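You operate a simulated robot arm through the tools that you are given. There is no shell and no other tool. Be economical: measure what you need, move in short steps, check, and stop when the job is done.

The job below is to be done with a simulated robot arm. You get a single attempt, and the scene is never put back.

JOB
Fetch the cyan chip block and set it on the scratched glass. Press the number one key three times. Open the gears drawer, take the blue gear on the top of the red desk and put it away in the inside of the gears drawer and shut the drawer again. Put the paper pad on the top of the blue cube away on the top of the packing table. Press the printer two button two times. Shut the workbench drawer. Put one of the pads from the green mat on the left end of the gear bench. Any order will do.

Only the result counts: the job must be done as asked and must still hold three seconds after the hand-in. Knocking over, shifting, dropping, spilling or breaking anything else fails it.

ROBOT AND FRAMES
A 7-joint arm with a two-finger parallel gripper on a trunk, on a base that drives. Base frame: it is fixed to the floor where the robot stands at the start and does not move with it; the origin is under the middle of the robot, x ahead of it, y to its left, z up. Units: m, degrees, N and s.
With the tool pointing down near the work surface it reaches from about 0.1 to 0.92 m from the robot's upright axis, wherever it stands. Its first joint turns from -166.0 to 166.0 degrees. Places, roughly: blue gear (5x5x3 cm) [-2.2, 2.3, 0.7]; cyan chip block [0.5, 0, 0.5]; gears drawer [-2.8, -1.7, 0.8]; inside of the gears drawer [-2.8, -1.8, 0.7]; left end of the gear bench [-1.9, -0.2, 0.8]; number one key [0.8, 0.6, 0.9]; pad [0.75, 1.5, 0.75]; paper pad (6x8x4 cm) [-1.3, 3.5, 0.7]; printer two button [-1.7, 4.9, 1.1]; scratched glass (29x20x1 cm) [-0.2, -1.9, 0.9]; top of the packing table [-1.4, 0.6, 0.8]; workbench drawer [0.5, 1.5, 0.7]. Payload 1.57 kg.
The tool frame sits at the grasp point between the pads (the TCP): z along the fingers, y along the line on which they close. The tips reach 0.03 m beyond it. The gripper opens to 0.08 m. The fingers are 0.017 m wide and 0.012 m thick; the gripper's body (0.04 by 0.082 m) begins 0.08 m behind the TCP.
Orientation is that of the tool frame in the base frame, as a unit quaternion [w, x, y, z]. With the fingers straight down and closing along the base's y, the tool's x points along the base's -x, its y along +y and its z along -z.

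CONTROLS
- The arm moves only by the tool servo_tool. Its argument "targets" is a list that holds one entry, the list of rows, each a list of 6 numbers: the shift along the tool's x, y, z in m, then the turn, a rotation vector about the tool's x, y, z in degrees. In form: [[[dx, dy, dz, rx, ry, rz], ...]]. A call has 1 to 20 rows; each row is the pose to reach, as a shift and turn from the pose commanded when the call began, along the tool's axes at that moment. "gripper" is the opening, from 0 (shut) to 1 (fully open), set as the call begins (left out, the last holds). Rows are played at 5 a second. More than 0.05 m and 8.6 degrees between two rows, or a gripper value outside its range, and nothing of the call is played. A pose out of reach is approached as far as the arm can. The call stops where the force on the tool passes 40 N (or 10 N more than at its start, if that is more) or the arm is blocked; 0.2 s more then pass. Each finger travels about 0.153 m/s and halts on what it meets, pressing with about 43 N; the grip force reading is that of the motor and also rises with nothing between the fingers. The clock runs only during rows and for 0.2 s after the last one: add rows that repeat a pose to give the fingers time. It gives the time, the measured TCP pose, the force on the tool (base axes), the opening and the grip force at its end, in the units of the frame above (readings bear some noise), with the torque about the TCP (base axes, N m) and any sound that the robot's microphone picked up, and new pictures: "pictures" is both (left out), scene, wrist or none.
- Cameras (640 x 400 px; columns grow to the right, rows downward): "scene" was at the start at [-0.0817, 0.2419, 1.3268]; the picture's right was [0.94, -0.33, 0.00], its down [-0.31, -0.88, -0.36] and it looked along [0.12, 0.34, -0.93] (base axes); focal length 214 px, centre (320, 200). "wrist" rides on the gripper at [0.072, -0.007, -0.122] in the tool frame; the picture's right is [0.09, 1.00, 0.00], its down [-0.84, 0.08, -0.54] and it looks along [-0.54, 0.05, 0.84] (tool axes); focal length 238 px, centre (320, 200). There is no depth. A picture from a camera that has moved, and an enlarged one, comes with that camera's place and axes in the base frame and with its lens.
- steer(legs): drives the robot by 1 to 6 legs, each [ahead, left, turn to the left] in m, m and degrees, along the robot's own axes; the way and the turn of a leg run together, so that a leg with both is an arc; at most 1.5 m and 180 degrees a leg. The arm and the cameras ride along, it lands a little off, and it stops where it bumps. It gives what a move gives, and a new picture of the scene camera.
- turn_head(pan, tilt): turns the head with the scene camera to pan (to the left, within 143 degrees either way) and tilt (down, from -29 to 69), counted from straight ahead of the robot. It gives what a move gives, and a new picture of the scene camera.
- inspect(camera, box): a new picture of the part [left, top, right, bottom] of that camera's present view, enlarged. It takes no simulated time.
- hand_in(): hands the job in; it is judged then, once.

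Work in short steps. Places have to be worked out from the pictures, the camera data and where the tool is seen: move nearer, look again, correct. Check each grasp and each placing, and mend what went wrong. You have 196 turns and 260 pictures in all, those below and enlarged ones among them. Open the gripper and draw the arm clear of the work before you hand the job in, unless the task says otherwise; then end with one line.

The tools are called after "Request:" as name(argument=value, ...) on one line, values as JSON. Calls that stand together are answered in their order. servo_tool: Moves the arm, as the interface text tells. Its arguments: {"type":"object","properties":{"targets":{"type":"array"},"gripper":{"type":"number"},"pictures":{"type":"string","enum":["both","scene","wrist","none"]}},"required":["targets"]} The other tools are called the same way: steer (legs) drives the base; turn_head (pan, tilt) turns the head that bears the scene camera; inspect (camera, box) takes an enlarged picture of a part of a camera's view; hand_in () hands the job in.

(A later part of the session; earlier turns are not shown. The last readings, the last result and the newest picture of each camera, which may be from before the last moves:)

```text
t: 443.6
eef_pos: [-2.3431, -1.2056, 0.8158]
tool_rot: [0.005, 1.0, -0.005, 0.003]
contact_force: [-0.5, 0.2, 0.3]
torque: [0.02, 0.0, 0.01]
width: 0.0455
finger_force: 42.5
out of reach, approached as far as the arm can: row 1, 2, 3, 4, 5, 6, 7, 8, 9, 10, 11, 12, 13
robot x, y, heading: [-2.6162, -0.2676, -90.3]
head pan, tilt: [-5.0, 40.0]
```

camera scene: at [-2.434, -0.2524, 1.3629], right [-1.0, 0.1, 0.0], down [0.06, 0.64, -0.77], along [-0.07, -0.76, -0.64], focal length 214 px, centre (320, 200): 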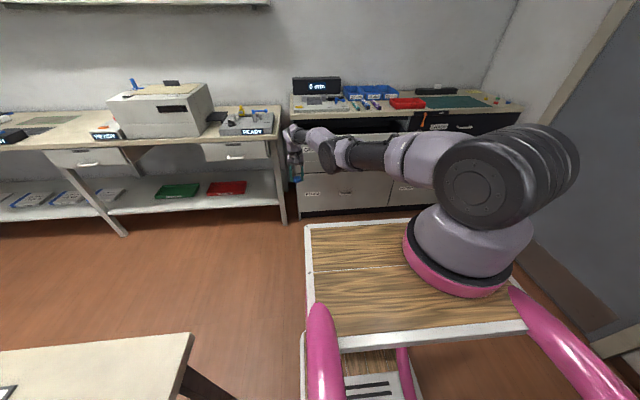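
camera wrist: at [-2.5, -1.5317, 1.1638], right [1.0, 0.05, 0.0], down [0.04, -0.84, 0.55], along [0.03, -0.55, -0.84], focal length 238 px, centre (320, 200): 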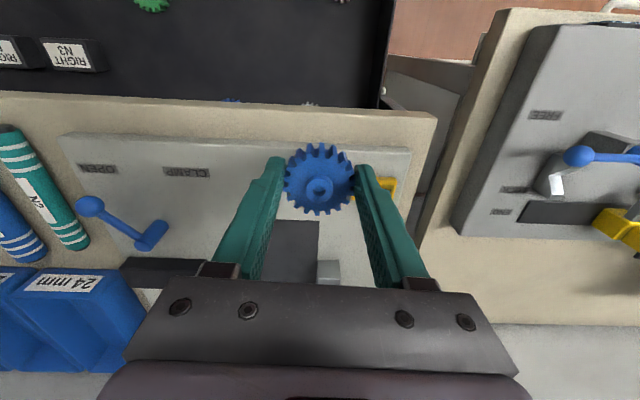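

Now try the inward-and-up retraction that worked before.

Request:
servo_tool(targets=[[[-0.002, -0.004, -0.04, 0, 0, 0], [-0.004, -0.008, -0.08, 0, 0, 0], [-0.01, -0.02, -0.12, 0, 0, 0], [-0.02, -0.04, -0.155, 0, 0, 0], [-0.03, -0.07, -0.185, 0, 0, 0], [-0.045, -0.1, -0.215, 0, 0, 0], [-0.06, -0.13, -0.245, 0, 0, 0], [-0.075, -0.16, -0.27, 0, 0, 0], [-0.09, -0.19, -0.29, 0, 0, 0], [-0.105, -0.225, -0.3, 0, 0, 0], [-0.12, -0.26, -0.3, 0, 0, 0], [-0.135, -0.295, -0.3, 0, 0, 0], [-0.15, -0.33, -0.3, 0, 0, 0]]], pictures="scene")

```text
t: 446.4
eef_pos: [-2.3298, -1.1849, 1.1693]
tool_rot: [0.004, 1.0, -0.005, 0.002]
contact_force: [-0.3, -0.7, 0.8]
torque: [0.02, -0.03, 0.03]
width: 0.0455
finger_force: 43.1
out of reach, approached as far as the arm can: row 1, 2, 3, 4, 5, 6, 7, 8, 9, 10, 11, 12, 13
robot x, y, heading: [-2.6177, -0.2624, -90.6]
head pan, tilt: [-5.0, 40.0]
camera scene: at [-2.434, -0.2523, 1.3629], right [-1.0, 0.1, 0.0], down [0.06, 0.64, -0.77], along [-0.07, -0.76, -0.64], focal length 214 px, centre (320, 200)
```

scene: 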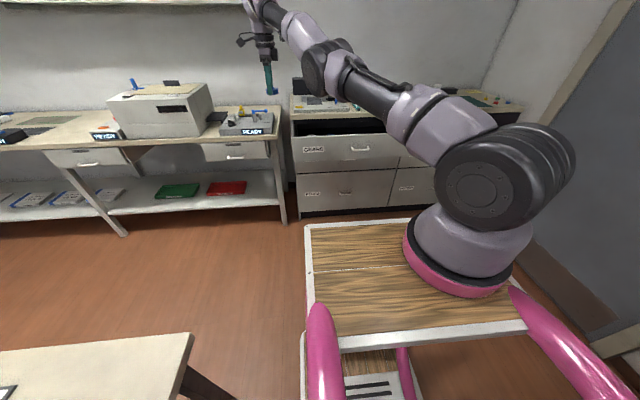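

The commanded pose had been accumulating too far inward. Reset it with a tiny drive, then command pure downward motion to where the arm has slack (z≈1.04).

Request:
steer(legs=[[0.02, 0, 0]])

Request:
servo_tool(targets=[[[0, 0, 0.03, 0, 0, 0], [0, 0, 0.06, 0, 0, 0], [0, 0, 0.09, 0, 0, 0], [0, 0, 0.12, 0, 0, 0], [0, 0, 0.13, 0, 0, 0], [0, 0, 0.13, 0, 0, 0], [0, 0, 0.13, 0, 0, 0], [0, 0, 0.13, 0, 0, 0]]], pictures="none")

```text
t: 447.2
eef_pos: [-2.3301, -1.2047, 1.1689]
tool_rot: [0.004, 1.0, -0.005, 0.004]
contact_force: [0.0, -0.1, -0.6]
torque: [0.0, 0.02, -0.02]
width: 0.0457
finger_force: 42.8
robot x, y, heading: [-2.6151, -0.2848, -90.5]
head pan, tilt: [-5.0, 40.0]
camera scene: at [-2.4341, -0.2726, 1.3629], right [-1.0, 0.1, 0.0], down [0.06, 0.64, -0.77], along [-0.07, -0.76, -0.64], focal length 214 px, centre (320, 200)
```

scene: 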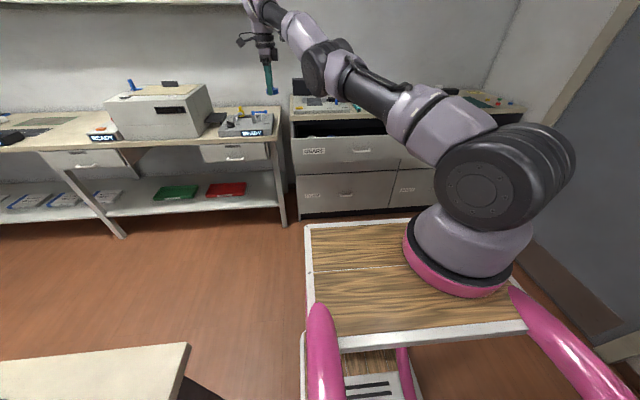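

```text
t: 449.0
eef_pos: [-2.3204, -1.2247, 1.0419]
tool_rot: [0.003, 1.0, -0.005, 0.002]
contact_force: [-0.6, -0.3, 0.5]
torque: [0.03, 0.02, 0.02]
width: 0.0454
finger_force: 42.8
out of reach, approached as far as the arm can: row 1, 2, 3, 4, 5, 6, 7, 8
robot x, y, heading: [-2.6186, -0.2833, -90.7]
head pan, tilt: [-5.0, 40.0]
```

The arm stays on its stretched sphere but moves fine tangentially, so I use the base to position: put TCP over the drawer spot by driving, then just lower.

Request:
steer(legs=[[0, -0.235, 0.5], [0.2, 0, 0]])

Request:
inspect(camera="wrist", box=[0, 0, 640, 400])

```text
t: 451.9
eef_pos: [-2.5415, -1.421, 1.0429]
tool_rot: [0.003, 1.0, 0.001, 0.002]
contact_force: [-0.1, -0.7, -1.1]
torque: [-0.02, 0.01, -0.04]
width: 0.0456
finger_force: 43.3
robot x, y, heading: [-2.8453, -0.4881, -90.1]
head pan, tilt: [-5.0, 40.0]
camera scene: at [-2.6664, -0.4704, 1.3629], right [-1.0, 0.08, 0.0], down [0.05, 0.64, -0.77], along [-0.06, -0.76, -0.64], focal length 214 px, centre (320, 200)
```

scene: 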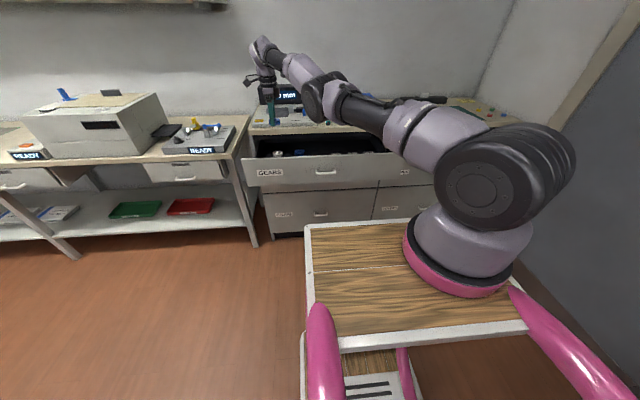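

```text
1.00 times, centred on (320, 200) of wrist (not enlarged: the box is as wide or as high as the picture)
camera zoom: at [-2.4697, -1.412, 1.1636], right [0.09, -1.0, 0.01], down [-0.84, -0.07, 0.54], along [-0.54, -0.06, -0.84], focal length 238 px, centre (320, 200)
```

zoom: 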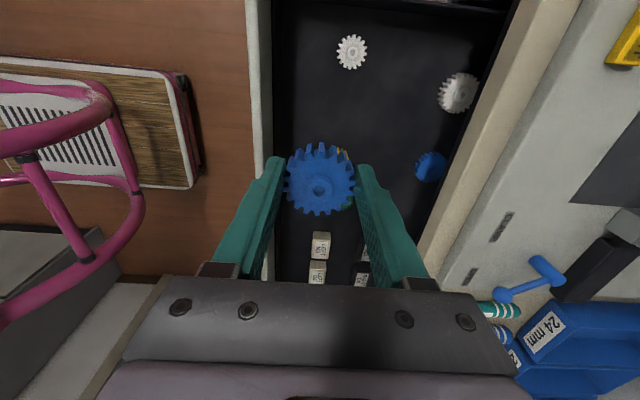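

Gears' positions confirm; target ≈(-2.55, -1.51). Drive ahead 10 cm.

Request:
steer(legs=[[0.1, 0, 0]])

Request:
servo_tool(targets=[[[0, 0, 0.025, 0, 0, 0], [0, 0, 0.05, 0, 0, 0], [0, 0, 0.075, 0, 0, 0], [0, 0, 0.1, 0, 0, 0], [0, 0, 0.1, 0, 0, 0]]], pictures="wrist")

```text
t: 453.1
eef_pos: [-2.5411, -1.5192, 1.0419]
tool_rot: [0.004, 1.0, 0.0, 0.002]
contact_force: [-0.3, -0.5, -0.3]
torque: [-0.01, 0.0, 0.02]
width: 0.0453
finger_force: 42.8
robot x, y, heading: [-2.8491, -0.5858, -89.9]
head pan, tilt: [-5.0, 40.0]
camera scene: at [-2.6661, -0.569, 1.3629], right [-1.0, 0.08, 0.0], down [0.05, 0.64, -0.77], along [-0.06, -0.76, -0.64], focal length 214 px, centre (320, 200)
```

scene: 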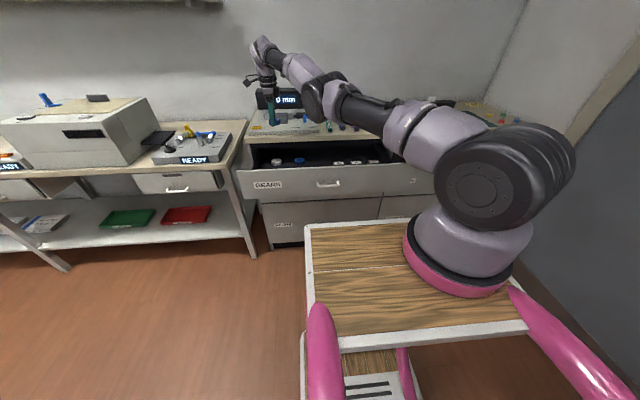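

```text
t: 454.3
eef_pos: [-2.5399, -1.5217, 0.9422]
tool_rot: [0.003, 1.0, 0.001, 0.003]
contact_force: [-0.2, 0.3, -0.3]
torque: [-0.06, 0.02, 0.03]
width: 0.0458
finger_force: 43.0
robot x, y, heading: [-2.8512, -0.5851, -89.6]
head pan, tilt: [-5.0, 40.0]
camera wrist: at [-2.468, -1.5134, 1.0635], right [0.09, -1.0, 0.01], down [-0.84, -0.08, 0.54], along [-0.54, -0.06, -0.84], focal length 238 px, centre (320, 200)
```

wrist: 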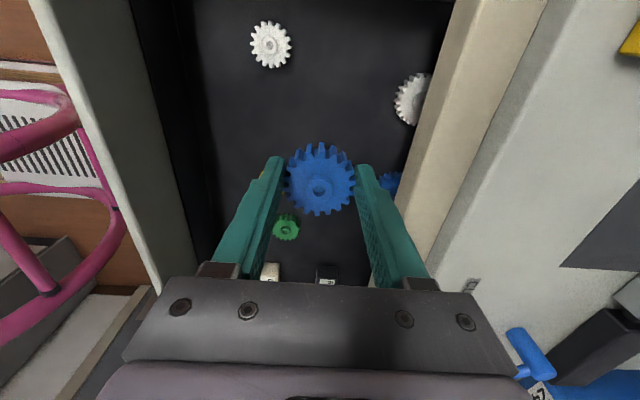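

In reach again here. Descend further, slightly toward the drawer front, slow near the bottom.

Request:
servo_tool(targets=[[[0, -0.005, 0.03, 0, 0, 0], [0, -0.008, 0.06, 0, 0, 0], [0, -0.01, 0.09, 0, 0, 0], [0, -0.01, 0.11, 0, 0, 0], [0, -0.01, 0.118, 0, 0, 0], [0, -0.01, 0.124, 0, 0, 0], [0, -0.01, 0.13, 0, 0, 0], [0, -0.01, 0.136, 0, 0, 0], [0, -0.01, 0.142, 0, 0, 0], [0, -0.01, 0.148, 0, 0, 0], [0, -0.01, 0.154, 0, 0, 0]]], pictures="wrist")

Request:
inspect(camera="scene", box=[230, 90, 350, 190])

```text
t: 456.7
eef_pos: [-2.5409, -1.5061, 0.7954]
tool_rot: [0.004, 1.0, 0.0, 0.002]
contact_force: [-1.4, 0.7, -0.8]
torque: [-0.01, -0.02, -0.01]
width: 0.0455
finger_force: 43.2
out of reach, approached as far as the arm can: row 1, 2, 9, 10, 11
robot x, y, heading: [-2.8486, -0.5805, -89.9]
head pan, tilt: [-5.0, 40.0]
camera wrist: at [-2.4679, -1.4963, 0.9165], right [0.09, -1.0, 0.01], down [-0.84, -0.07, 0.54], along [-0.54, -0.06, -0.84], focal length 238 px, centre (320, 200)
```

wrist: 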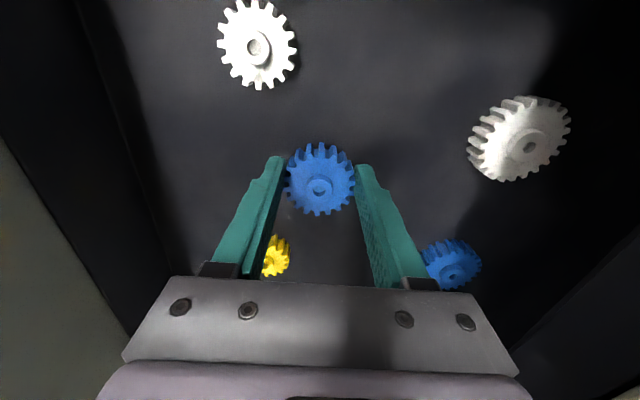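

```text
4.00 times, centred on (290, 140) of scene
camera zoom: at [-2.6661, -0.569, 1.3629], right [-1.0, 0.08, 0.0], down [0.05, 0.64, -0.77], along [-0.06, -0.76, -0.64], focal length 858 px, centre (440, 440)
```

zoom: 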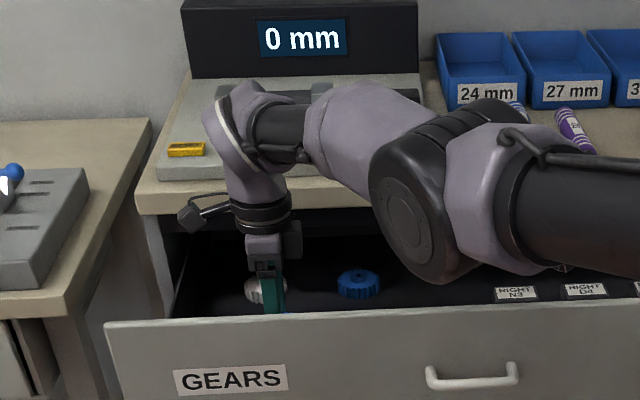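

Still above the bottom. Continue down in small steps.

Request:
servo_tool(targets=[[[0, 0, 0.006, 0, 0, 0], [0, 0, 0.012, 0, 0, 0], [0, 0, 0.018, 0, 0, 0], [0, 0, 0.024, 0, 0, 0], [0, 0, 0.03, 0, 0, 0], [0, 0, 0.036, 0, 0, 0], [0, 0, 0.042, 0, 0, 0]]], pictures="wrist")

```text
t: 458.0
eef_pos: [-2.5387, -1.5001, 0.7733]
tool_rot: [0.009, 1.0, 0.0, 0.003]
contact_force: [-4.3, -0.1, 10.8]
torque: [0.23, 0.31, 0.16]
width: 0.0457
finger_force: 43.0
out of reach, approached as far as the arm can: row 3, 4, 5, 6
robot x, y, heading: [-2.8469, -0.5811, -90.0]
head pan, tilt: [-5.0, 40.0]
stopped in row 6: the force on the tool passed its limit at 46 N (the readings are from after the stop); the commanded pose is now the measured one
camera wrist: at [-2.4681, -1.4901, 0.8952], right [0.09, -1.0, 0.02], down [-0.84, -0.07, 0.54], along [-0.53, -0.07, -0.84], focal length 238 px, centre (320, 200)
```

wrist: 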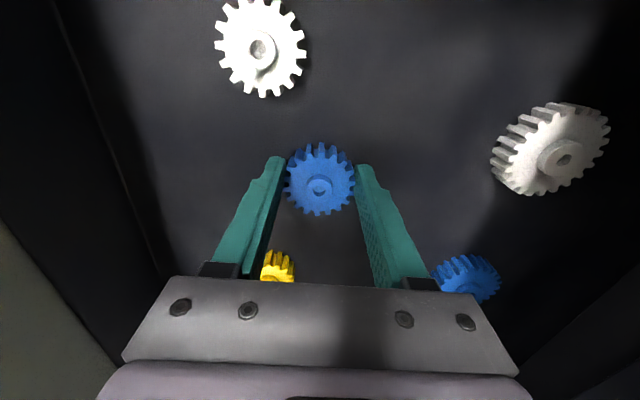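

Gear is on the drawer bottom. Release and rise straight up.

Request:
servo_tool(targets=[[[0, 0, -0.001, 0, 0, 0], [0, 0, -0.001, 0, 0, 0], [0, 0, -0.001, 0, 0, 0], [0, 0, -0.03, 0, 0, 0], [0, -0.002, -0.07, 0, 0, 0], [0, -0.004, -0.11, 0, 0, 0], [0, -0.006, -0.15, 0, 0, 0], [0, -0.01, -0.19, 0, 0, 0], [0, -0.02, -0.23, 0, 0, 0], [0, -0.04, -0.265, 0, 0, 0], [0, -0.07, -0.29, 0, 0, 0], [0, -0.1, -0.31, 0, 0, 0]]], gripper=0.85, pictures="wrist")

```text
t: 460.6
eef_pos: [-2.5414, -1.396, 1.0805]
tool_rot: [0.008, 1.0, 0.0, 0.002]
contact_force: [-0.4, -0.1, -0.2]
torque: [0.04, -0.04, 0.0]
width: 0.0682
finger_force: 0.1
robot x, y, heading: [-2.8462, -0.5846, -89.7]
head pan, tilt: [-5.0, 40.0]
camera wrist: at [-2.4699, -1.3854, 1.2021], right [0.09, -1.0, 0.02], down [-0.84, -0.07, 0.54], along [-0.53, -0.06, -0.84], focal length 238 px, centre (320, 200)
```

wrist: 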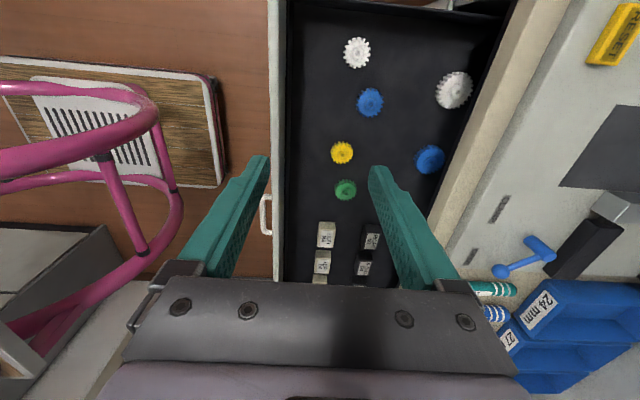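

The gear lies in the drawer, arm is free again. Back off, close and tilt the fingers, and get in front of the drawer face to push it shut.

Request:
steer(legs=[[-0.12, 0, 0]])

Request:
servo_tool(targets=[[[-0.025, -0.01, 0, -7.5, 0, 0], [-0.05, -0.02, 0, -15, 0, 0], [-0.075, -0.03, 0, -22.5, 0, 0], [-0.1, -0.04, 0, -30, 0, 0], [-0.125, -0.05, 0, -37.5, 0, 0], [-0.15, -0.06, 0.01, -45, 0, 0], [-0.18, -0.07, 0.03, -52.5, 0, 0], [-0.21, -0.08, 0.06, -60, 0, 0], [-0.215, -0.08, 0.1, -60, 0, 0], [-0.215, -0.08, 0.14, -60, 0, 0], [-0.215, -0.08, 0.18, -60, 0, 0], [-0.215, -0.08, 0.21, -60, 0, 0], [-0.215, -0.08, 0.21, -60, 0, 0]]], gripper=0)

```text
t: 461.8
eef_pos: [-2.5415, -1.2745, 1.0811]
tool_rot: [0.009, 1.0, 0.002, 0.003]
contact_force: [-0.1, -0.3, 0.0]
torque: [-0.01, 0.0, 0.0]
width: 0.0681
finger_force: 0.0
robot x, y, heading: [-2.8487, -0.4635, -89.9]
head pan, tilt: [-5.0, 40.0]
camera scene: at [-2.6665, -0.4492, 1.3629], right [-1.0, 0.08, 0.0], down [0.05, 0.64, -0.77], along [-0.06, -0.76, -0.64], focal length 214 px, centre (320, 200)
```

scene: 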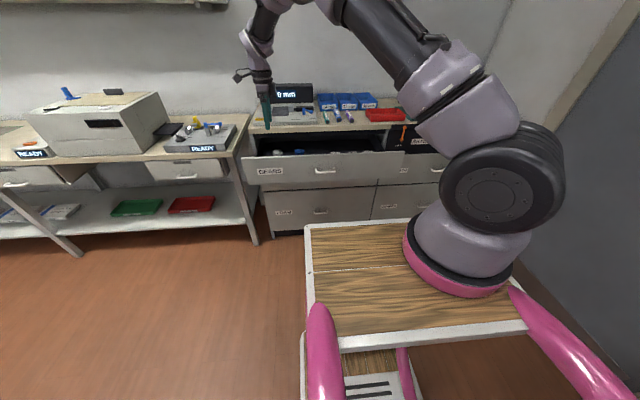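

```text
t: 464.6
eef_pos: [-2.7547, -1.1971, 0.8693]
tool_rot: [0.508, 0.862, -0.001, 0.005]
contact_force: [-0.5, 0.2, -0.6]
torque: [-0.01, -0.02, 0.02]
width: 0.0001
finger_force: 21.0
robot x, y, heading: [-2.8451, -0.4638, -90.0]
head pan, tilt: [-5.0, 40.0]
camera scene: at [-2.6665, -0.4492, 1.3629], right [-1.0, 0.08, 0.0], down [0.05, 0.64, -0.77], along [-0.06, -0.76, -0.64], focal length 214 px, centre (320, 200)
camera wrist: at [-2.6826, -1.0872, 0.9212], right [0.09, -0.48, 0.87], down [-0.84, 0.44, 0.32], along [-0.54, -0.76, -0.37], focal length 238 px, centre (320, 200)
```

scene: 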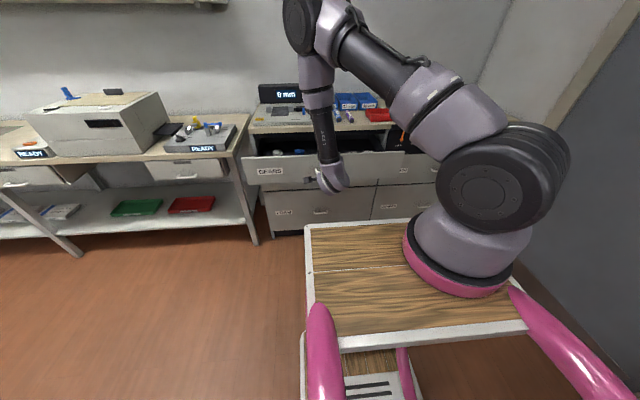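
wrist: 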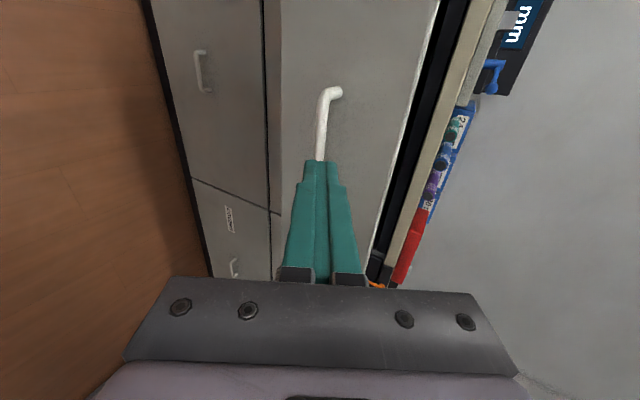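

Tip is at z≈0.854, between handle (0.815) and the top edge (0.884). Push along −y until it stops.

Request:
servo_tool(targets=[[[0, 0.02, 0.0346, 0, 0, 0], [0, 0.035, 0.0606, 0, 0, 0], [0, 0.05, 0.0866, 0, 0, 0], [0, 0.065, 0.1126, 0, 0, 0], [0, 0.08, 0.1386, 0, 0, 0], [0, 0.095, 0.1645, 0, 0, 0], [0, 0.11, 0.1905, 0, 0, 0], [0, 0.125, 0.2165, 0, 0, 0], [0, 0.14, 0.2425, 0, 0, 0], [0, 0.155, 0.2685, 0, 0, 0], [0, 0.165, 0.2858, 0, 0, 0], [0, 0.175, 0.3031, 0, 0, 0], [0, 0.185, 0.3204, 0, 0, 0], [0, 0.19, 0.3291, 0, 0, 0]]])

```text
t: 467.4
eef_pos: [-2.7551, -1.5587, 0.8754]
tool_rot: [0.506, 0.862, -0.001, 0.003]
contact_force: [-5.1, 30.9, 17.6]
torque: [-0.33, 0.01, -0.16]
width: 0.0
finger_force: 21.2
robot x, y, heading: [-2.8468, -0.4673, -89.9]
head pan, tilt: [-5.0, 40.0]
stopped in row 13: the force on the tool passed its limit at 75 N (the readings are from after the stop); the commanded pose is now the measured one
camera scene: at [-2.6669, -0.447, 1.3629], right [-1.0, 0.08, 0.0], down [0.05, 0.64, -0.77], along [-0.06, -0.76, -0.64], focal length 214 px, centre (320, 200)
camera wrist: at [-2.6829, -1.4479, 0.9283], right [0.09, -0.49, 0.87], down [-0.84, 0.43, 0.33], along [-0.54, -0.76, -0.37], focal length 238 px, centre (320, 200)
```

scene: 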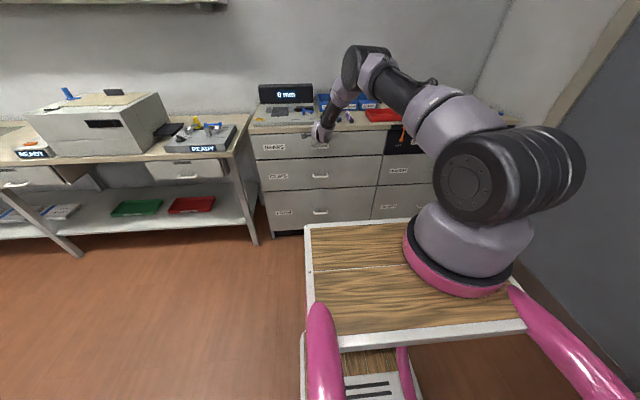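
wrist: 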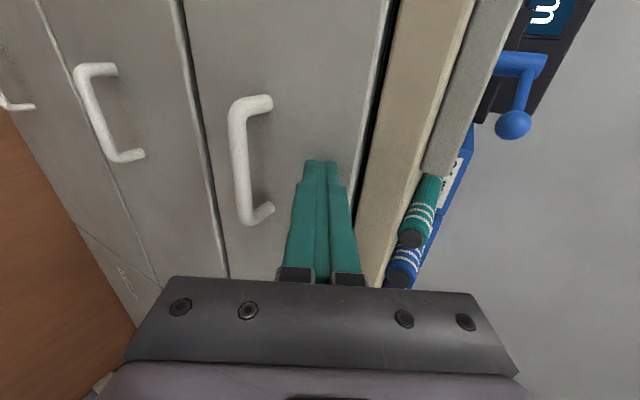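

The gears drawer is shut flush. Retract along the finger line while straightening.

Request:
servo_tool(targets=[[[0, 0, -0.03, 0, 0, 0], [0, 0, -0.07, 0, 0, 0], [0, 0, -0.115, 0, 0, 0], [0, -0.003, -0.16, 7.5, 0, 0], [0, -0.006, -0.205, 15, 0, 0], [-0.01, -0.01, -0.25, 22.5, 0, 0], [-0.02, -0.013, -0.295, 30, 0, 0], [-0.03, -0.016, -0.34, 37.5, 0, 0], [-0.04, -0.02, -0.385, 45, 0, 0], [-0.045, -0.023, -0.43, 52.5, 0, 0], [-0.045, -0.025, -0.475, 60, 0, 0], [-0.045, -0.027, -0.52, 60, 0, 0], [-0.045, -0.027, -0.56, 60, 0, 0]]], pictures="none")

Request:
servo_tool(targets=[[[0, 0, 0, 0, 0, -8], [0, 0, 0, 0, 0, -16], [0, 0, 0, 0, 0, -24], [0, 0, 0, 0, 0, -32], [0, 0, 0, 0, 0, -40], [0, 0, 0, 0, 0, -48], [0, 0, 0, 0, 0, -56], [0, 0, 0, 0, 0, -64], [0, 0, 0, 0, 0, -72], [0, 0, 0, 0, 0, -80], [0, 0, 0, 0, 0, -88], [0, 0, 0, 0, 0, -90]]], pictures="scene")

```text
t: 470.2
eef_pos: [-2.802, -1.0585, 1.1238]
tool_rot: [0.005, 1.0, 0.001, 0.002]
contact_force: [0.1, -0.2, 0.4]
torque: [0.06, 0.04, 0.0]
width: 0.0
finger_force: 21.1
robot x, y, heading: [-2.8496, -0.4636, -89.9]
head pan, tilt: [-5.0, 40.0]
```

```text
t: 472.8
eef_pos: [-2.8025, -1.058, 1.1219]
tool_rot: [0.007, 0.706, 0.709, -0.002]
contact_force: [0.3, -0.8, 0.7]
torque: [0.01, 0.0, 0.03]
width: 0.0
finger_force: 21.2
robot x, y, heading: [-2.8477, -0.4654, -89.7]
head pan, tilt: [-5.0, 40.0]
camera scene: at [-2.6665, -0.4492, 1.3629], right [-1.0, 0.08, 0.0], down [0.05, 0.64, -0.77], along [-0.06, -0.76, -0.64], focal length 214 px, centre (320, 200)
```

scene: 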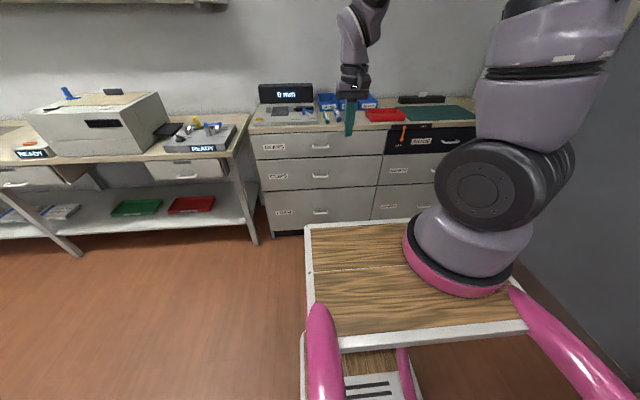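

Both drawer tasks done. Now the chip block: turn east and drive through the south aisle back to the start area.

Request:
steer(legs=[[0, 0, 89.7], [0, -0.48, 0], [1.35, 0, 0], [1.3, 0, 0], [0, 0.6, 0]])

Request:
turn_head(pan=15, tilt=50)

```text
t: 494.9
eef_pos: [0.3787, -0.2299, 1.1234]
tool_rot: [0.007, -0.014, 1.0, 0.004]
contact_force: [0.2, 0.2, -1.0]
torque: [0.03, 0.01, 0.01]
width: 0.0001
finger_force: 20.9
robot x, y, heading: [-0.2187, -0.2953, 1.8]
head pan, tilt: [-5.0, 40.0]
camera scene: at [-0.2359, -0.1109, 1.3629], right [-0.06, -1.0, 0.0], down [-0.64, 0.04, -0.77], along [0.76, -0.04, -0.64], focal length 214 px, centre (320, 200)
```

scene: 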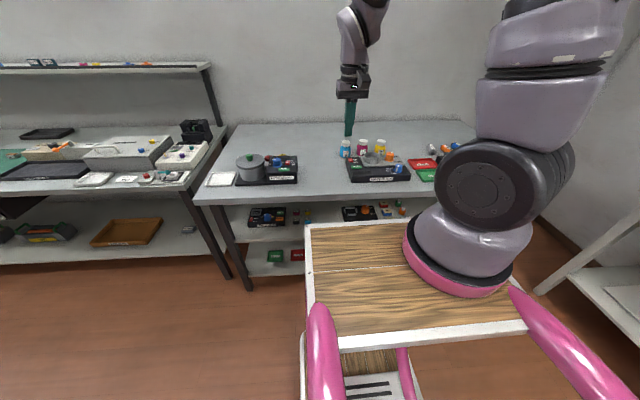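

```text
t: 495.8
eef_pos: [0.3782, -0.23, 1.1226]
tool_rot: [0.006, -0.013, 1.0, 0.004]
contact_force: [-0.3, 0.5, -1.3]
torque: [-0.01, -0.01, 0.03]
width: 0.0
finger_force: 21.5
robot x, y, heading: [-0.2126, -0.292, 1.5]
head pan, tilt: [15.0, 50.0]
camera scene: at [-0.247, -0.0839, 1.3488], right [0.29, -0.96, 0.0], down [-0.73, -0.22, -0.64], along [0.62, 0.18, -0.77], focal length 214 px, centre (320, 200)
```

scene: 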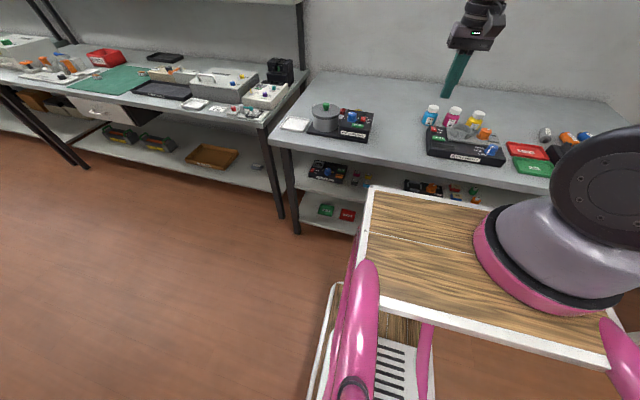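

Zoom on the middle shelf of the right bench.

Request:
inspect(camera="scene", box=[290, 140, 410, 215])

Request:
inspect(camera="scene", box=[390, 160, 510, 235])

```text
5.33 times, centred on (350, 178) of scene
camera zoom: at [-0.247, -0.0839, 1.3488], right [0.29, -0.96, 0.0], down [-0.73, -0.22, -0.64], along [0.62, 0.18, -0.77], focal length 1144 px, centre (160, 320)
```

zoom: 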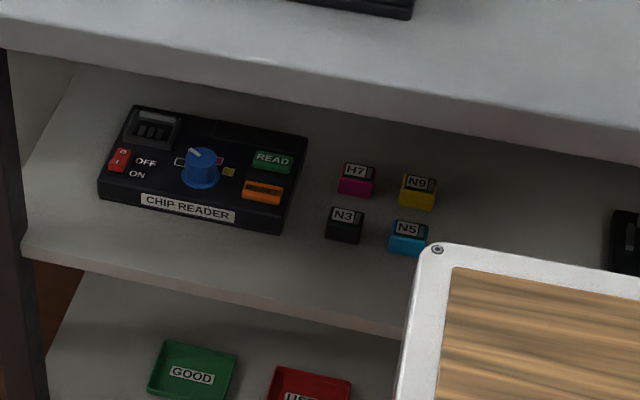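

```text
5.33 times, centred on (450, 198) of scene
camera zoom: at [-0.247, -0.0839, 1.3488], right [0.29, -0.96, 0.0], down [-0.73, -0.22, -0.64], along [0.62, 0.18, -0.77], focal length 1144 px, centre (-373, 213)
```

zoom: 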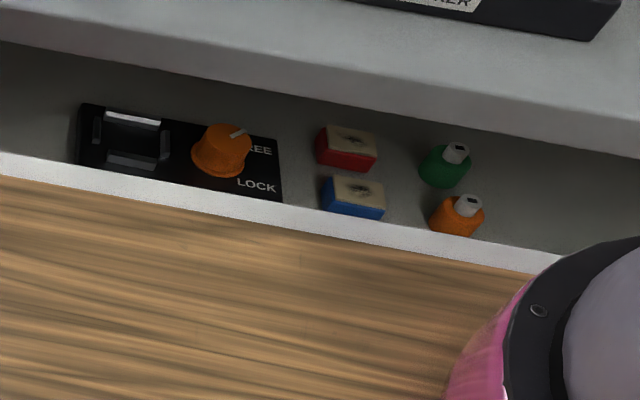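

The cyan block is "N5". I'll stand sideways (facing north) so that the arm has room in front of the bench: shift east a bit, turn, and settle.

Request:
steer(legs=[[0.1, 0, 0], [0, 0, 88.5], [0, 0.07, 0]])

Request:
turn_head(pan=-85, tilt=45)

```text
t: 501.3
eef_pos: [-0.2274, 0.3067, 1.1223]
tool_rot: [0.002, -0.705, 0.709, 0.006]
contact_force: [0.4, -0.9, -0.3]
torque: [0.03, -0.01, 0.02]
width: 0.0002
finger_force: 21.2
robot x, y, heading: [-0.1872, -0.2875, 89.8]
head pan, tilt: [15.0, 50.0]
camera scene: at [-0.3969, -0.3142, 1.3487], right [0.97, 0.25, 0.0], down [0.19, -0.74, -0.64], along [-0.16, 0.62, -0.77], focal length 214 px, centre (320, 200)
```

scene: 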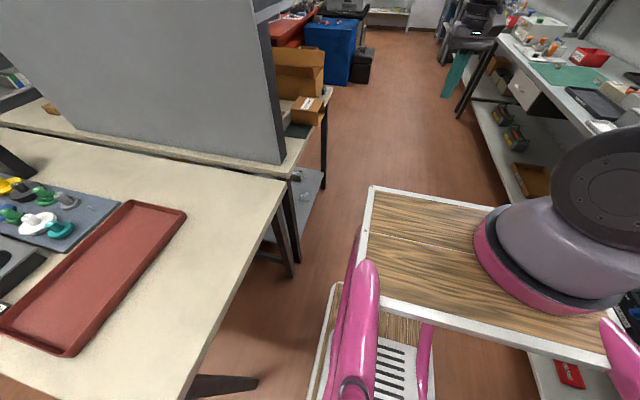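

```text
t: 503.0
eef_pos: [-0.2284, 0.3056, 1.1226]
tool_rot: [0.002, -0.705, 0.709, 0.007]
contact_force: [0.1, 0.2, 0.5]
torque: [-0.02, 0.01, 0.02]
width: 0.0001
finger_force: 21.0
robot x, y, heading: [-0.1841, -0.2936, 89.7]
head pan, tilt: [-85.0, 45.0]
camera scene: at [-0.2962, -0.382, 1.3557], right [0.08, -1.0, 0.0], down [-0.7, -0.06, -0.71], along [0.7, 0.06, -0.71], focal length 214 px, centre (320, 200)
```

scene: 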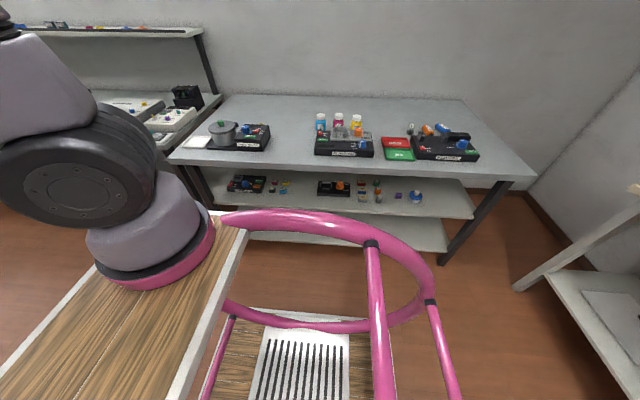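

Zoom on the chips for triangulation.

Request:
inspect(camera="scene", box=[210, 150, 330, 225])

```text
5.33 times, centred on (270, 188) of scene
camera zoom: at [-0.2962, -0.382, 1.3557], right [0.08, -1.0, 0.0], down [-0.7, -0.06, -0.71], along [0.7, 0.06, -0.71], focal length 1144 px, centre (587, 267)
```

zoom: 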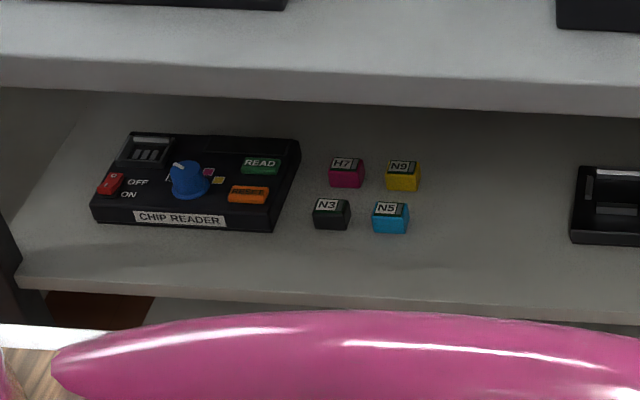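

Cyan block at (0.573, -0.097, ~0.537), ~3.5 cm. Swing the arm round to point east, above the gap in front of the bench.

Request:
servo_tool(targets=[[[-0.006, -0.043, 0, 0, 0, 5], [-0.013, -0.086, 0, 0, 0, 10], [-0.019, -0.128, 0, 0, 0, 15], [-0.013, -0.166, 0, 0, 0, 20], [-0.007, -0.203, 0, 0, 0, 25], [0, -0.24, 0, 0, 0, 30], [0.006, -0.278, 0, 0, 0, 35], [0.029, -0.318, 0, 0, 0, 40], [0.052, -0.358, 0, 0, 0, 45], [0.076, -0.398, 0, 0, 0, 50], [0.109, -0.428, 0, 0, 0, 55], [0.142, -0.458, 0, 0, 0, 60], [0.176, -0.488, 0, 0, 0, 65], [0.219, -0.508, 0, 0, 0, 70], [0.262, -0.528, 0, 0, 0, 75], [0.306, -0.548, 0, 0, 0, 80], [0.356, -0.553, 0, 0, 0, 85], [0.4, -0.558, 0, 0, 0, 90]]], gripper=0.63, pictures="scene")

```text
refused: row 17 steps farther than a row can; nothing moved
```

Request:
servo_tool(targets=[[[-0.006, -0.043, 0, 0, 0, 5], [-0.013, -0.086, 0, 0, 0, 10], [-0.019, -0.128, 0, 0, 0, 15], [-0.013, -0.166, 0, 0, 0, 20], [-0.007, -0.203, 0, 0, 0, 25], [0, -0.24, 0, 0, 0, 30], [0.006, -0.278, 0, 0, 0, 35], [0.029, -0.318, 0, 0, 0, 40], [0.052, -0.358, 0, 0, 0, 45], [0.076, -0.398, 0, 0, 0, 50], [0.109, -0.428, 0, 0, 0, 55], [0.142, -0.458, 0, 0, 0, 60], [0.176, -0.488, 0, 0, 0, 65], [0.219, -0.508, 0, 0, 0, 70], [0.262, -0.528, 0, 0, 0, 75], [0.306, -0.548, 0, 0, 0, 80], [0.352, -0.553, 0, 0, 0, 85], [0.398, -0.558, 0, 0, 0, 90]]], gripper=0.63, pictures="scene")

```text
t: 506.8
eef_pos: [0.3284, -0.0958, 1.115]
tool_rot: [-0.004, 0.003, 1.0, 0.007]
contact_force: [-0.1, 0.4, 0.0]
torque: [-0.01, -0.06, 0.01]
width: 0.0503
finger_force: 0.1
robot x, y, heading: [-0.1881, -0.2898, 89.9]
head pan, tilt: [-85.0, 45.0]
camera scene: at [-0.2963, -0.3817, 1.3557], right [0.08, -1.0, 0.0], down [-0.7, -0.06, -0.71], along [0.7, 0.06, -0.71], focal length 214 px, centre (320, 200)
```

scene: 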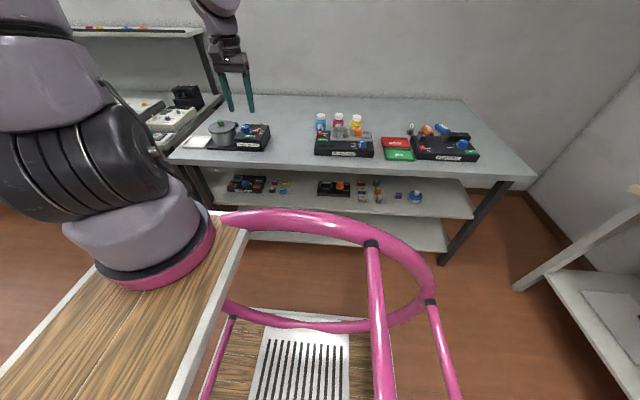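

Lower the vertical tool in the gap before the bench.

Request:
servo_tool(targets=[[[0.01, 0, 0.045, 0, 0, 0], [0.02, 0, 0.09, 0, 0, 0], [0.03, 0, 0.135, 0, 0, 0], [0.035, 0, 0.18, 0, 0, 0], [0.035, 0, 0.225, 0, 0, 0], [0.035, 0, 0.27, 0, 0, 0], [0.035, 0, 0.315, 0, 0, 0], [0.035, 0, 0.36, 0, 0, 0], [0.035, 0, 0.4, 0, 0, 0], [0.035, 0, 0.43, 0, 0, 0]]], pictures="wrist")

```text
t: 509.0
eef_pos: [0.2874, -0.0897, 0.683]
tool_rot: [-0.002, 0.003, 1.0, 0.006]
contact_force: [-0.8, 0.1, 0.3]
torque: [0.02, 0.0, -0.01]
width: 0.0503
finger_force: 0.0
robot x, y, heading: [-0.1894, -0.2871, 89.9]
head pan, tilt: [-85.0, 45.0]
camera wrist: at [0.2185, -0.0972, 0.8049], right [-0.09, 1.0, 0.01], down [0.84, 0.07, 0.54], along [0.54, 0.06, -0.84], focal length 238 px, centre (320, 200)
```

wrist: 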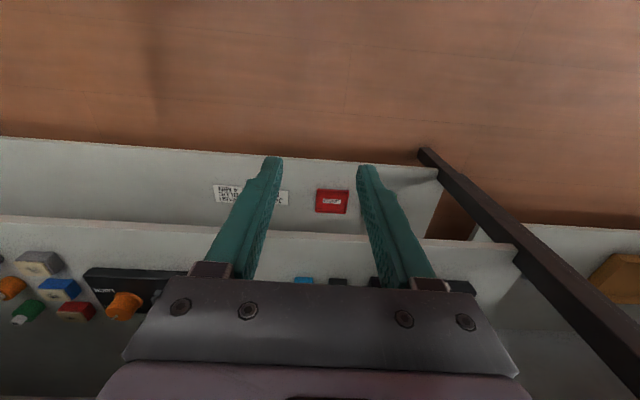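

Now tilt the fingers forward under the bench top, while lowering.

Request:
servo_tool(targets=[[[-0.018, -0.001, 0.01, 0, -8, 0], [-0.036, -0.002, 0.02, 0, -16, 0], [-0.054, -0.003, 0.03, 0, -24, 0], [-0.072, -0.004, 0.04, 0, -32, 0], [-0.09, -0.005, 0.05, 0, -40, 0], [-0.108, -0.006, 0.06, 0, -48, 0], [-0.126, -0.007, 0.07, 0, -56, 0], [-0.143, -0.007, 0.083, 0, -63, 0], [-0.143, -0.007, 0.083, 0, -63, 0]]], pictures="both")

```text
t: 511.0
eef_pos: [0.4319, -0.097, 0.5998]
tool_rot: [0.52, 0.006, 0.854, 0.003]
contact_force: [0.0, -0.1, -0.1]
torque: [0.0, -0.02, 0.02]
width: 0.0504
finger_force: 0.0
robot x, y, heading: [-0.1861, -0.2902, 89.6]
head pan, tilt: [-85.0, 45.0]
camera scene: at [-0.2961, -0.382, 1.3557], right [0.08, -1.0, 0.0], down [-0.7, -0.06, -0.71], along [0.7, 0.06, -0.71], focal length 214 px, centre (320, 200)
camera wrist: at [0.2911, -0.1014, 0.5915], right [-0.04, 1.0, -0.07], down [-0.1, 0.07, 0.99], along [0.99, 0.04, 0.1], focal length 238 px, centre (320, 200)
```

scene: 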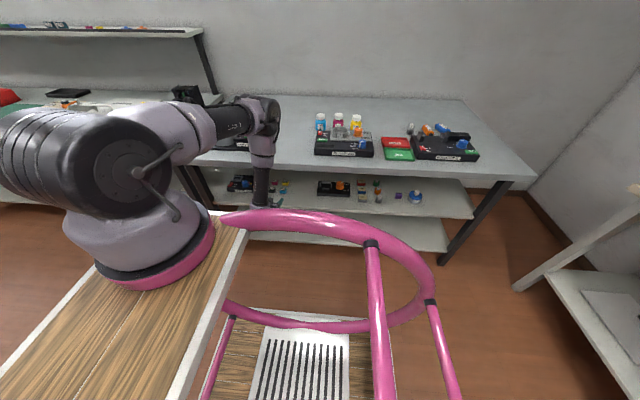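
wrist: 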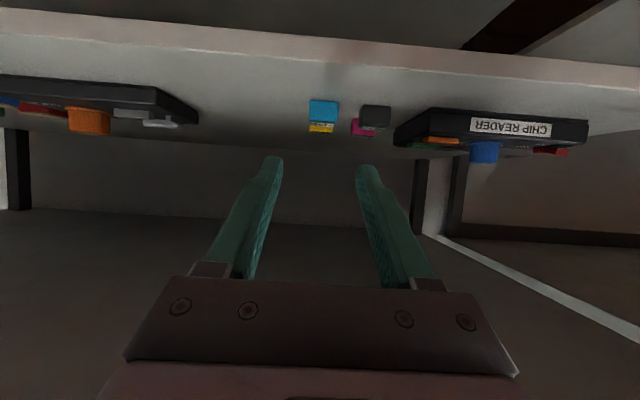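

Chip triangulates now to ≈(0.58, -0.094, 0.52). Approach to ~2 cm short of it and check.

Request:
servo_tool(targets=[[[0.009, 0.001, 0.043, 0, 0, 0], [0.016, 0.002, 0.08, 0, 0, 0], [0.014, 0.003, 0.105, 0, 0, 0], [0.01, 0.003, 0.125, 0, 0, 0], [0.01, 0.003, 0.125, 0, 0, 0]]], pictures="wrist")

Request:
inspect(camera="scene", box=[220, 150, 340, 225])

```text
t: 512.2
eef_pos: [0.5382, -0.0933, 0.5344]
tool_rot: [0.519, 0.006, 0.855, 0.003]
contact_force: [-0.3, -0.1, 1.2]
torque: [-0.01, -0.04, -0.01]
width: 0.0502
finger_force: 0.1
robot x, y, heading: [-0.1858, -0.2906, 89.7]
head pan, tilt: [-85.0, 45.0]
camera wrist: at [0.3975, -0.0985, 0.5255], right [-0.04, 1.0, -0.07], down [-0.1, 0.07, 0.99], along [0.99, 0.04, 0.09], focal length 238 px, centre (320, 200)
```

wrist: 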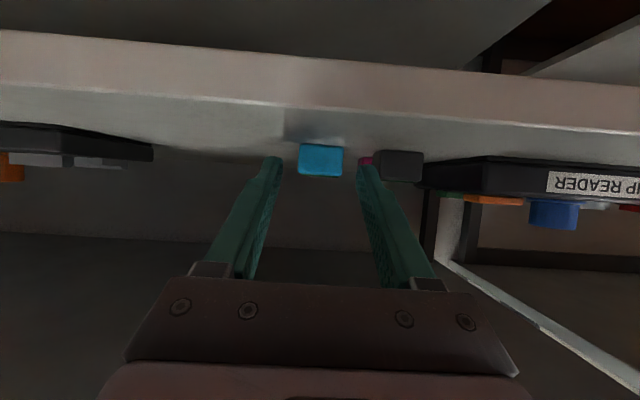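

```text
5.33 times, centred on (280, 188) of scene
camera zoom: at [-0.2961, -0.382, 1.3557], right [0.08, -1.0, 0.0], down [-0.7, -0.06, -0.71], along [0.7, 0.06, -0.71], focal length 1144 px, centre (533, 267)
```

zoom: 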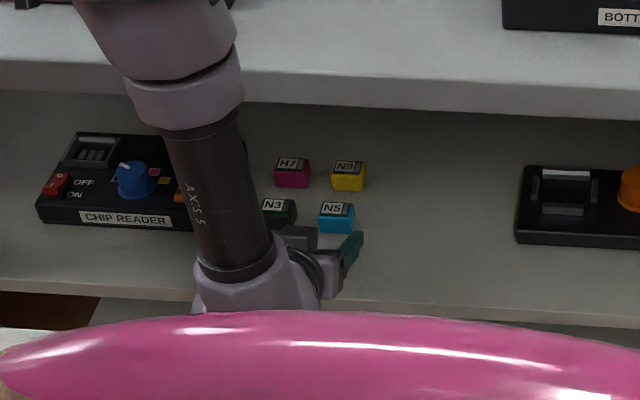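

Fingers bracket the cyan block and clear the black one. Lower 8 mm, advance 5 cm, then close.

Request:
servo_tool(targets=[[[0.0071, 0, 0.0036, 0, 0, 0], [-0.001, 0, 0.02, 0, 0, 0], [-0.0088, 0, 0.0349, 0, 0, 0], [-0.0165, 0, 0.05, 0, 0, 0], [-0.0165, 0, 0.05, 0, 0, 0]]], pictures="wrist")

Request:
inspect(camera="scene", box=[240, 160, 320, 210])

```text
t: 513.4
eef_pos: [0.5905, -0.0946, 0.5253]
tool_rot: [0.52, 0.006, 0.854, 0.004]
contact_force: [-0.7, 0.3, 0.0]
torque: [-0.01, 0.04, 0.0]
width: 0.0504
finger_force: 0.1
robot x, y, heading: [-0.1877, -0.2882, 89.9]
head pan, tilt: [-85.0, 45.0]
camera wrist: at [0.4495, -0.0984, 0.5175], right [-0.04, 1.0, -0.07], down [-0.1, 0.07, 0.99], along [0.99, 0.04, 0.09], focal length 238 px, centre (320, 200)
```

wrist: 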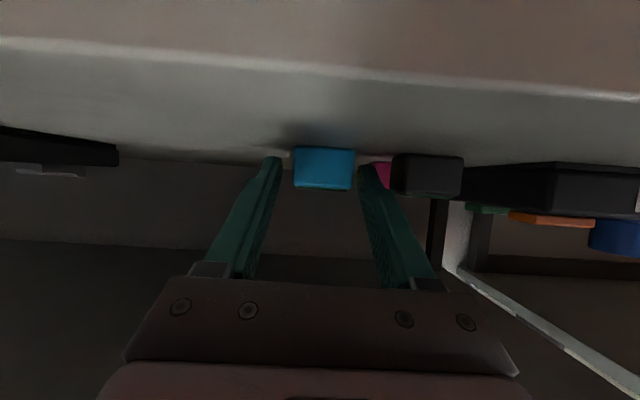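

```text
8.00 times, centred on (280, 185) of scene
camera zoom: at [-0.2961, -0.382, 1.3557], right [0.08, -1.0, 0.0], down [-0.7, -0.06, -0.71], along [0.7, 0.06, -0.71], focal length 1716 px, centre (640, 320)
```

zoom: 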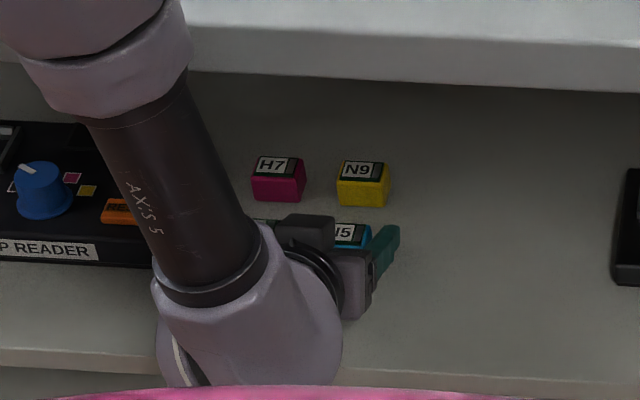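

Advance 13 mm more with a 4 mm lateral correction, then close.

Request:
servo_tool(targets=[[[0, 0.004, 0, 0, 0, 0], [-0.0059, 0.004, 0.0116, 0, 0, 0], [-0.0059, 0.004, 0.0116, 0, 0, 0]]], pictures="none")

Request:
servo_tool(targets=[[[0, 0, 0, 0, 0, 0], [0, 0, 0, 0, 0, 0], [0, 0, 0, 0, 0, 0]]], gripper=0, pictures="wrist")

```text
t: 514.2
eef_pos: [0.6028, -0.0892, 0.5263]
tool_rot: [0.519, 0.006, 0.855, 0.003]
contact_force: [-0.2, 0.2, 0.7]
torque: [0.0, 0.0, 0.02]
width: 0.0503
finger_force: 0.1
robot x, y, heading: [-0.1876, -0.2901, 89.6]
head pan, tilt: [-85.0, 45.0]
```

```text
t: 515.0
eef_pos: [0.6037, -0.0889, 0.5263]
tool_rot: [0.519, 0.006, 0.855, 0.003]
contact_force: [1.3, 0.5, 3.1]
torque: [-0.07, -0.02, 0.02]
width: 0.0347
finger_force: 42.0
robot x, y, heading: [-0.1883, -0.2876, 89.5]
head pan, tilt: [-85.0, 45.0]
camera wrist: at [0.4627, -0.0944, 0.5177], right [-0.04, 1.0, -0.07], down [-0.1, 0.07, 0.99], along [0.99, 0.04, 0.09], focal length 238 px, centre (320, 200)
```

wrist: 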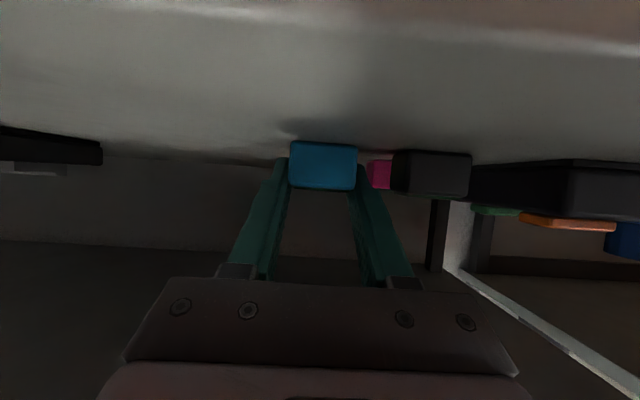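

Gripped (35 mm). Lift 3 cm and withdraw.

Request:
servo_tool(targets=[[[-0.0089, 0, -0.0045, 0, 0, 0], [-0.0178, 0, -0.0091, 0, 0, 0], [-0.0267, 0, -0.0136, 0, 0, 0], [-0.012, 0, -0.044, 0, 0, 0], [0.008, 0, -0.084, 0, 0, 0], [0.028, 0, -0.124, 0, 0, 0], [0.05, 0, -0.165, 0, 0, 0]]], pictures="wrist")

```text
t: 516.6
eef_pos: [0.4339, -0.088, 0.5588]
tool_rot: [0.52, 0.005, 0.854, 0.004]
contact_force: [0.4, -0.4, -0.9]
torque: [0.0, -0.03, 0.02]
width: 0.0347
finger_force: 42.5
robot x, y, heading: [-0.1881, -0.2909, 89.8]
head pan, tilt: [-85.0, 45.0]
camera wrist: at [0.2934, -0.0932, 0.5493], right [-0.04, 1.0, -0.07], down [-0.1, 0.07, 0.99], along [0.99, 0.04, 0.09], focal length 238 px, centre (320, 200)
```

wrist: 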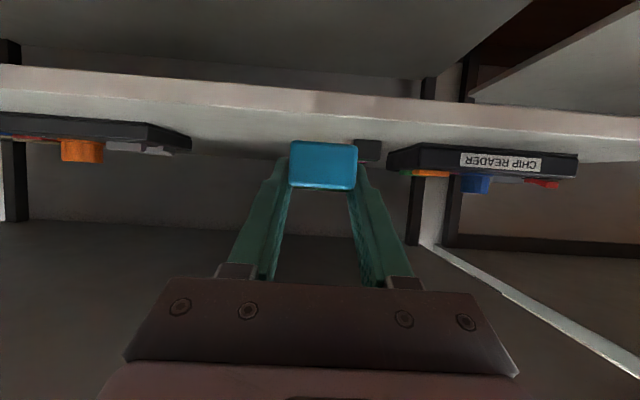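

Held. Reverse the tilt while backing out of the bench gap.

Request:
servo_tool(targets=[[[-0.0055, 0, -0.0234, 0, 8, 0], [-0.011, 0, -0.0468, 0, 16, 0], [-0.0164, 0, -0.07, 0, 24, 0], [-0.0219, 0, -0.0935, 0, 32, 0], [-0.0274, 0, -0.117, 0, 40, 0], [-0.0329, 0, -0.14, 0, 48, 0], [-0.0383, 0, -0.1636, 0, 56, 0], [-0.0438, 0, -0.187, 0, 63, 0], [-0.0438, 0, -0.187, 0, 63, 0]]], pictures="none")

Request:
servo_tool(targets=[[[0, 0, -0.045, 0, 0, 0], [0, 0, -0.09, 0, 0, 0], [0, 0, -0.135, 0, 0, 0], [0, 0, -0.18, 0, 0, 0], [0, 0, -0.225, 0, 0, 0], [0, 0, -0.27, 0, 0, 0], [0, 0, -0.315, 0, 0, 0], [0, 0, -0.36, 0, 0, 0], [0, 0, -0.405, 0, 0, 0], [0, 0, -0.45, 0, 0, 0], [-0.02, 0, -0.47, 0, 0, 0]]], pictures="wrist")

```text
t: 518.6
eef_pos: [0.2893, -0.0897, 0.6822]
tool_rot: [-0.004, 0.002, 1.0, 0.007]
contact_force: [0.0, 0.2, -0.3]
torque: [-0.02, 0.02, -0.03]
width: 0.0346
finger_force: 42.2
robot x, y, heading: [-0.1839, -0.2892, 89.8]
head pan, tilt: [-85.0, 45.0]
```

```text
t: 521.0
eef_pos: [0.3101, -0.0945, 1.1526]
tool_rot: [-0.003, 0.004, 1.0, 0.006]
contact_force: [0.3, -1.2, 0.0]
torque: [0.03, 0.0, 0.0]
width: 0.0346
finger_force: 41.7
robot x, y, heading: [-0.187, -0.2889, 89.6]
head pan, tilt: [-85.0, 45.0]
camera wrist: at [0.2402, -0.1017, 1.2744], right [-0.09, 1.0, 0.01], down [0.84, 0.07, 0.54], along [0.53, 0.06, -0.84], focal length 238 px, centre (320, 200)
```

wrist: 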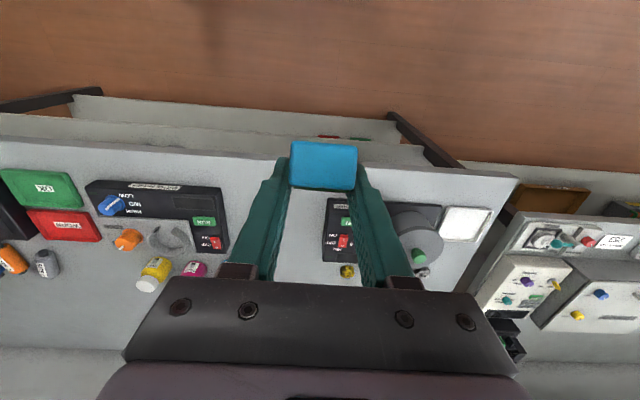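

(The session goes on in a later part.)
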